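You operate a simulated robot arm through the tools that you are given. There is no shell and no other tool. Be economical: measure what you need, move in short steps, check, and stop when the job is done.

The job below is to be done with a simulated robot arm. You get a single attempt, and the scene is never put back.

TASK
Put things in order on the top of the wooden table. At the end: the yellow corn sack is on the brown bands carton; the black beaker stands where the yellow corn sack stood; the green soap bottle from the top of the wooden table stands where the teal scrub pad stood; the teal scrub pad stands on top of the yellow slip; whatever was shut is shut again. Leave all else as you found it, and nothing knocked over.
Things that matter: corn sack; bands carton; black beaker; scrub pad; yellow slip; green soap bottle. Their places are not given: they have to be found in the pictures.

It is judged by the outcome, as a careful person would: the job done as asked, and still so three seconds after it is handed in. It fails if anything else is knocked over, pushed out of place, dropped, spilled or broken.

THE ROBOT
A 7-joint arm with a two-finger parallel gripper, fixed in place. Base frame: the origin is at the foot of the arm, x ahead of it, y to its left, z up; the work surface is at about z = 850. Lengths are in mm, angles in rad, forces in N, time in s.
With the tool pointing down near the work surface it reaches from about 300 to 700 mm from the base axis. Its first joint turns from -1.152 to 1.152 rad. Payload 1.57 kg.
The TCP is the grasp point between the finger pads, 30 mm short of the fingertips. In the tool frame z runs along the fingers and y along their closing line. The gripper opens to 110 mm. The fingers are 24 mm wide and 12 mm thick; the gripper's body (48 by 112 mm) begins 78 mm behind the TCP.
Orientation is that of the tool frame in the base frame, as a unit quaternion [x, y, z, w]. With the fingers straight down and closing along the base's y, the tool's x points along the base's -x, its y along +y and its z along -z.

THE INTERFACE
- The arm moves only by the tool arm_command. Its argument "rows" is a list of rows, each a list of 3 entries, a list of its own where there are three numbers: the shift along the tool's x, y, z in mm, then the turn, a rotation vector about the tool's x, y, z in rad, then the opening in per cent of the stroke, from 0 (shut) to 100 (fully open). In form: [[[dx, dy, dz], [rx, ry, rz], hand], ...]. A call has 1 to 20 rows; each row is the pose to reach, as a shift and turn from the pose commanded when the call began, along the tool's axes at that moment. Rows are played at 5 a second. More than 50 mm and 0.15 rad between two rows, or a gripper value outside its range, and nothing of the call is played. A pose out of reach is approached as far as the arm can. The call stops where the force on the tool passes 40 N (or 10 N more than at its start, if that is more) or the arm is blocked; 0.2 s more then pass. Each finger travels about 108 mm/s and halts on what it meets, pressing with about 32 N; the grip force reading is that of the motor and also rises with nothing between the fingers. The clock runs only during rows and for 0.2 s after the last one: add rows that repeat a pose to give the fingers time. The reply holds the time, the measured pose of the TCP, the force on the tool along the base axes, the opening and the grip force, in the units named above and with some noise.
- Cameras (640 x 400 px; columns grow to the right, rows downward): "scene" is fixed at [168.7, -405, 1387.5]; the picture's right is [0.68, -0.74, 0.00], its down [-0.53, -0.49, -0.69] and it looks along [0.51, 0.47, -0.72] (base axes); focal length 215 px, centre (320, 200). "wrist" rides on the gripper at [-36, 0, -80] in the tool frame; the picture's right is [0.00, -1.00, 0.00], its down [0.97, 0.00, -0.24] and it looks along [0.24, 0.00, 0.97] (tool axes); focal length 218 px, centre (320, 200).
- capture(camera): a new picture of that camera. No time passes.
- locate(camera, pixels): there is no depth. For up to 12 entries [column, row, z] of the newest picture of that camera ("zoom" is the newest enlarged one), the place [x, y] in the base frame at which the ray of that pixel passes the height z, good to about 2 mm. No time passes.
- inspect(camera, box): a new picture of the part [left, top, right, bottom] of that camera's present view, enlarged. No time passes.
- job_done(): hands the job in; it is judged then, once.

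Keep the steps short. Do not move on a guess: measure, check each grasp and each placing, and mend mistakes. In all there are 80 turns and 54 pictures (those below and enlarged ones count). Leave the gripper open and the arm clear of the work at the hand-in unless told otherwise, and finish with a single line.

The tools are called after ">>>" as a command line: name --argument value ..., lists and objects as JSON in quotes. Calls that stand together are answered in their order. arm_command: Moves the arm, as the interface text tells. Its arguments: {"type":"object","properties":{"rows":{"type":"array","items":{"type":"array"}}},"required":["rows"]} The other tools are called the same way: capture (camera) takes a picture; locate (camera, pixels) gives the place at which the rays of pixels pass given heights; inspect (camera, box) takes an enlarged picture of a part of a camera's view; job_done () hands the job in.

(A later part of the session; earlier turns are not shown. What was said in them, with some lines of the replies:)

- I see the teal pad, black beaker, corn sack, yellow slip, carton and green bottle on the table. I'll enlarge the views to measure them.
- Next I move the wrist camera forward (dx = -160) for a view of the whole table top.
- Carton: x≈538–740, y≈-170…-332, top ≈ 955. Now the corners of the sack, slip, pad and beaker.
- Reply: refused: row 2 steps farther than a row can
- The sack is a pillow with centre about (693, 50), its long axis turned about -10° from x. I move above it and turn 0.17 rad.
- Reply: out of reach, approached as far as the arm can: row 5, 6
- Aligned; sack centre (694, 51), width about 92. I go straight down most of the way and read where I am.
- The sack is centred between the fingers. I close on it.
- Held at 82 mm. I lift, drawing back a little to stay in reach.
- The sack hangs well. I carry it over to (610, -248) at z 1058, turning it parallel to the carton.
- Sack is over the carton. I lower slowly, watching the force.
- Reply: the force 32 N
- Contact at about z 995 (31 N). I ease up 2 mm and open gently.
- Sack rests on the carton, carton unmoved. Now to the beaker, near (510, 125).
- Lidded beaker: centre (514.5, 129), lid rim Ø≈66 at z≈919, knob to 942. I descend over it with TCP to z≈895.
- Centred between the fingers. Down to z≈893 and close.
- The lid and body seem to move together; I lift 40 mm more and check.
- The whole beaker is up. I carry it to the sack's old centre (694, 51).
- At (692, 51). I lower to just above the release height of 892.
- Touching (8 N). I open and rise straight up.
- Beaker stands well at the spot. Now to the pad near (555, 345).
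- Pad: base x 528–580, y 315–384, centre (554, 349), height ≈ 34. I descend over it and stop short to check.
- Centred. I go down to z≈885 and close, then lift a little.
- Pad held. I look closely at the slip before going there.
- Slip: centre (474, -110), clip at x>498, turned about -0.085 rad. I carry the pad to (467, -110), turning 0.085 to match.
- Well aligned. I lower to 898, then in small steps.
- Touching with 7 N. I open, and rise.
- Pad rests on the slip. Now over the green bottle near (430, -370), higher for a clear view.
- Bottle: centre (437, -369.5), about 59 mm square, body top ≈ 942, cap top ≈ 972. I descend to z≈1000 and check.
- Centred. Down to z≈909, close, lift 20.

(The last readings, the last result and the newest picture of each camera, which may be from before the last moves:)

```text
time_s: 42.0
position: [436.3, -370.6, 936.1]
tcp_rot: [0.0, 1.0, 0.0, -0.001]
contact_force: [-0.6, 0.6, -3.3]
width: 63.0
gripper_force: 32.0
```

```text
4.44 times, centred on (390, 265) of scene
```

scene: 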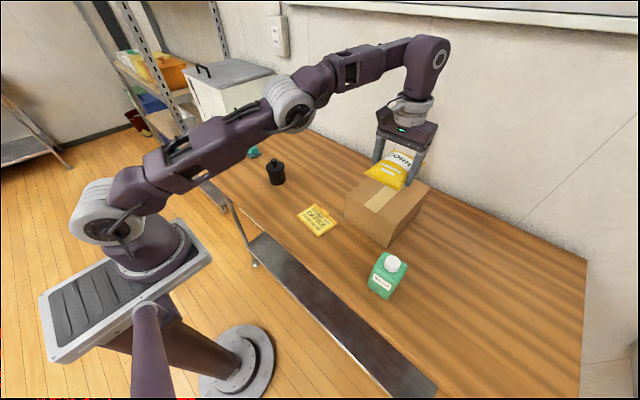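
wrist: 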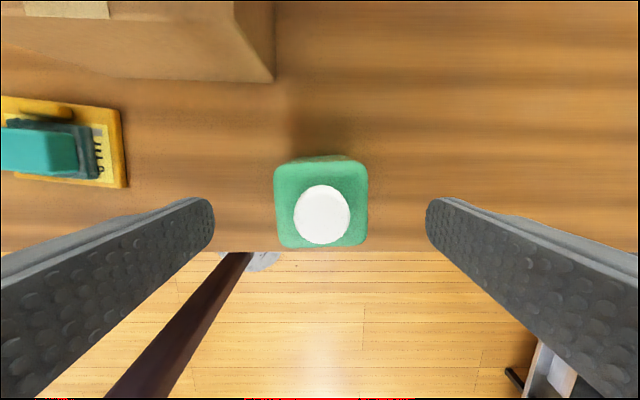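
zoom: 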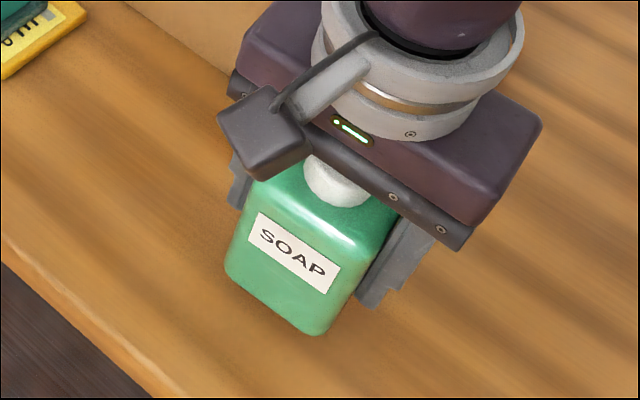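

Held. I raise 80 mm more and travel left, first at x≈437 past the carton.

>>> arm_command --rows '[[[0, 0, -40], [0, 0, 0], 35], [[0, 0, -80], [0, 0, 0], 35], [[0, 45, -85], [0, 0, 0], 35], [[0, 90, -85], [0, 0, 0], 35], [[0, 135, -85], [0, 0, 0], 35], [[0, 180, -85], [0, 0, 0], 35], [[0, 225, -85], [0, 0, 0], 35], [[0, 270, -85], [0, 0, 0], 35], [[0, 315, -85], [0, 0, 0], 35], [[0, 360, -85], [0, 0, 0], 35], [[-8, 404, -85], [0, 0, 0], 35], [[-16, 448, -85], [0, 0, 0], 35], [[-24, 492, -85], [0, 0, 0], 35], [[-24, 492, -85], [0, 0, 0], 35]]'

>>> arm_command --rows '[[[-18, 42, 0], [0, 0, 0], 35], [[-36, 84, 0], [0, 0, 0], 35], [[-54, 126, 0], [0, 0, 0], 35], [[-72, 168, 0], [0, 0, 0], 35], [[-86, 205, 0], [0, 0, 0], 35], [[-93, 227, 0], [0, 0, 0], 35], [[-93, 227, 0], [0, 0, 0], 35]]'

>>> capture --camera "scene"

```text
time_s: 45.0
position: [461.5, 123.5, 1021.9]
tcp_rot: [0.0, 1.0, 0.0, 0.0]
contact_force: [-1.1, 0.6, -2.9]
width: 63.1
gripper_force: 31.9
```

```text
time_s: 46.6
position: [554.8, 349.4, 1019.8]
tcp_rot: [0.001, 1.0, -0.001, -0.001]
contact_force: [1.2, -0.4, -2.7]
width: 62.4
gripper_force: 31.8
```

```text
17 pictures are left
```

scene: 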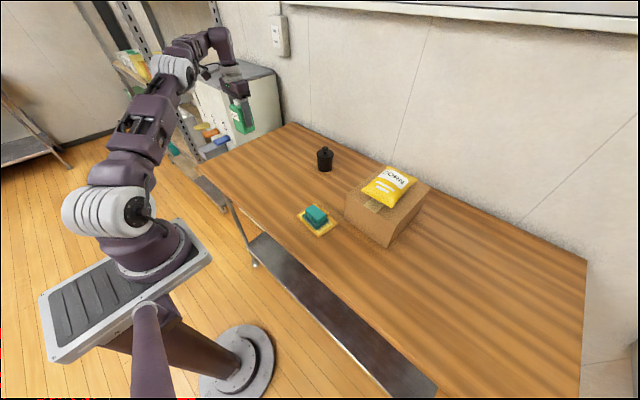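

At (555, 349). I lower to 916, then feel for the table near 911.

>>> arm_command --rows '[[[0, 0, 40], [0, 0, 0], 35], [[0, 0, 75], [0, 0, 0], 35], [[0, 0, 98], [0, 0, 0], 35], [[0, 0, 104], [0, 0, 0], 35], [[0, 0, 104], [0, 0, 0], 35]]'

>>> arm_command --rows '[[[0, 0, 2], [0, 0, 0], 35], [[0, 0, 4], [0, 0, 0], 35], [[0, 0, 4], [0, 0, 0], 35]]'

>>> inspect --camera "scene" --box '[215, 90, 295, 170]'

```text
time_s: 47.8
position: [555.4, 349.6, 916.7]
tcp_rot: [0.0, 1.0, 0.0, -0.001]
contact_force: [-0.6, 1.2, -3.2]
width: 62.5
gripper_force: 32.8
```

```text
time_s: 48.6
position: [554.1, 348.8, 911.9]
tcp_rot: [-0.001, 1.0, 0.0, 0.0]
contact_force: [0.1, -0.4, -2.6]
width: 62.6
gripper_force: 31.5
```

```text
5.00 times, centred on (255, 130) of scene
```

zoom: 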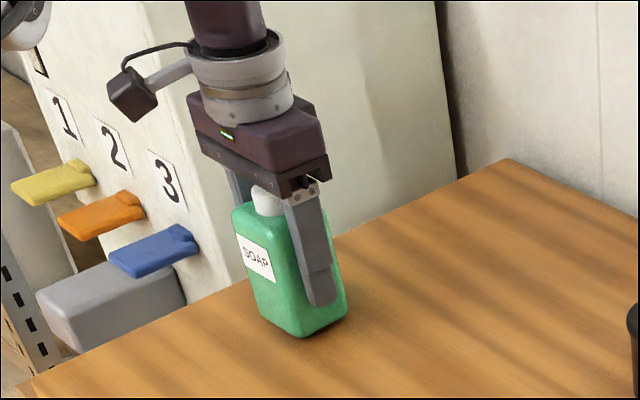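

Not touching yet (-2.6 N is its weight). I step 1.5 mm more.

>>> arm_command --rows '[[[0, 0, 1], [0, 0, 0], 35], [[0, 0, 2], [0, 0, 0], 35], [[0, 0, 2], [0, 0, 0], 35]]'

```text
time_s: 49.4
position: [555.0, 349.0, 910.4]
tcp_rot: [0.0, 1.0, 0.0, 0.0]
contact_force: [0.2, -0.5, -2.7]
width: 62.8
gripper_force: 32.3
```

>>> arm_command --rows '[[[0, 0, 1], [0, 0, 0], 35], [[0, 0, 1.5], [0, 0, 0], 35], [[0, 0, 1.5], [0, 0, 0], 35]]'

```text
time_s: 50.2
position: [554.4, 349.8, 909.9]
tcp_rot: [0.001, 1.0, 0.001, 0.002]
contact_force: [-2.5, -0.1, 20.4]
width: 62.6
gripper_force: 31.9
```

Contact. I ease half a millimetre, open and rise.

>>> arm_command --rows '[[[0, 0, -0.7], [0, 0, 0], 60], [[0, 0, -0.7], [0, 0, 0], 75], [[0, 0, -0.7], [0, 0, 0], 95], [[0, 0, -0.7], [0, 0, 0], 95], [[0, 0, -40], [0, 0, 0], 95], [[0, 0, -85], [0, 0, 0], 100], [[10, -10, -130], [0, 0, 0], 100], [[50, -20, -155], [0, 0, 0], 100], [[90, -40, -170], [0, 0, 0], 100], [[90, -40, -170], [0, 0, 0], 100]]'

>>> capture --camera "scene"

>>> capture --camera "wrist"

```text
time_s: 52.4
position: [463.3, 310.0, 1079.9]
tcp_rot: [-0.001, 1.0, 0.001, 0.0]
contact_force: [0.7, 0.1, 0.1]
width: 110.0
gripper_force: 0.0
```

```text
15 pictures are left
```

scene: 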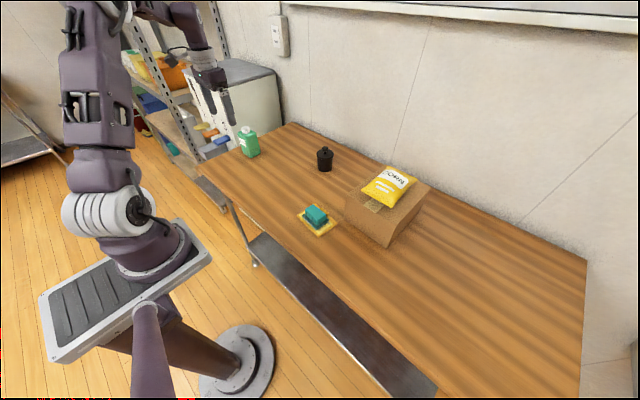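

```text
14 pictures are left
```

wrist: 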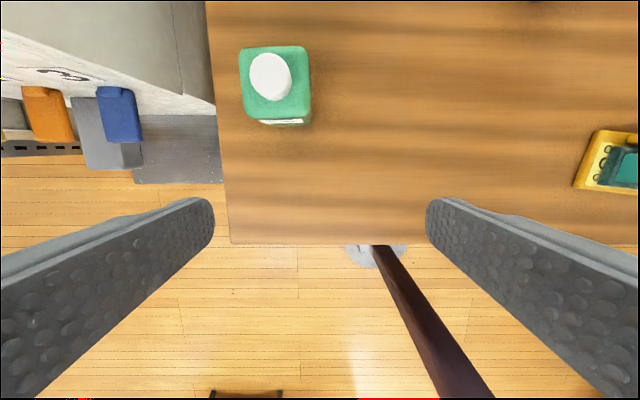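

All four things stand in their places, the carton is unmoved and shut, the beaker's lid is on, and the arm is clear with the gripper open. I hand in.

>>> job_done

```text
The job is handed in.
```

The job is handed in: the sack is on the carton, the beaker is at the sack's old place, the pad is on the slip, and the soap bottle is at the pad's old place, with nothing knocked over.
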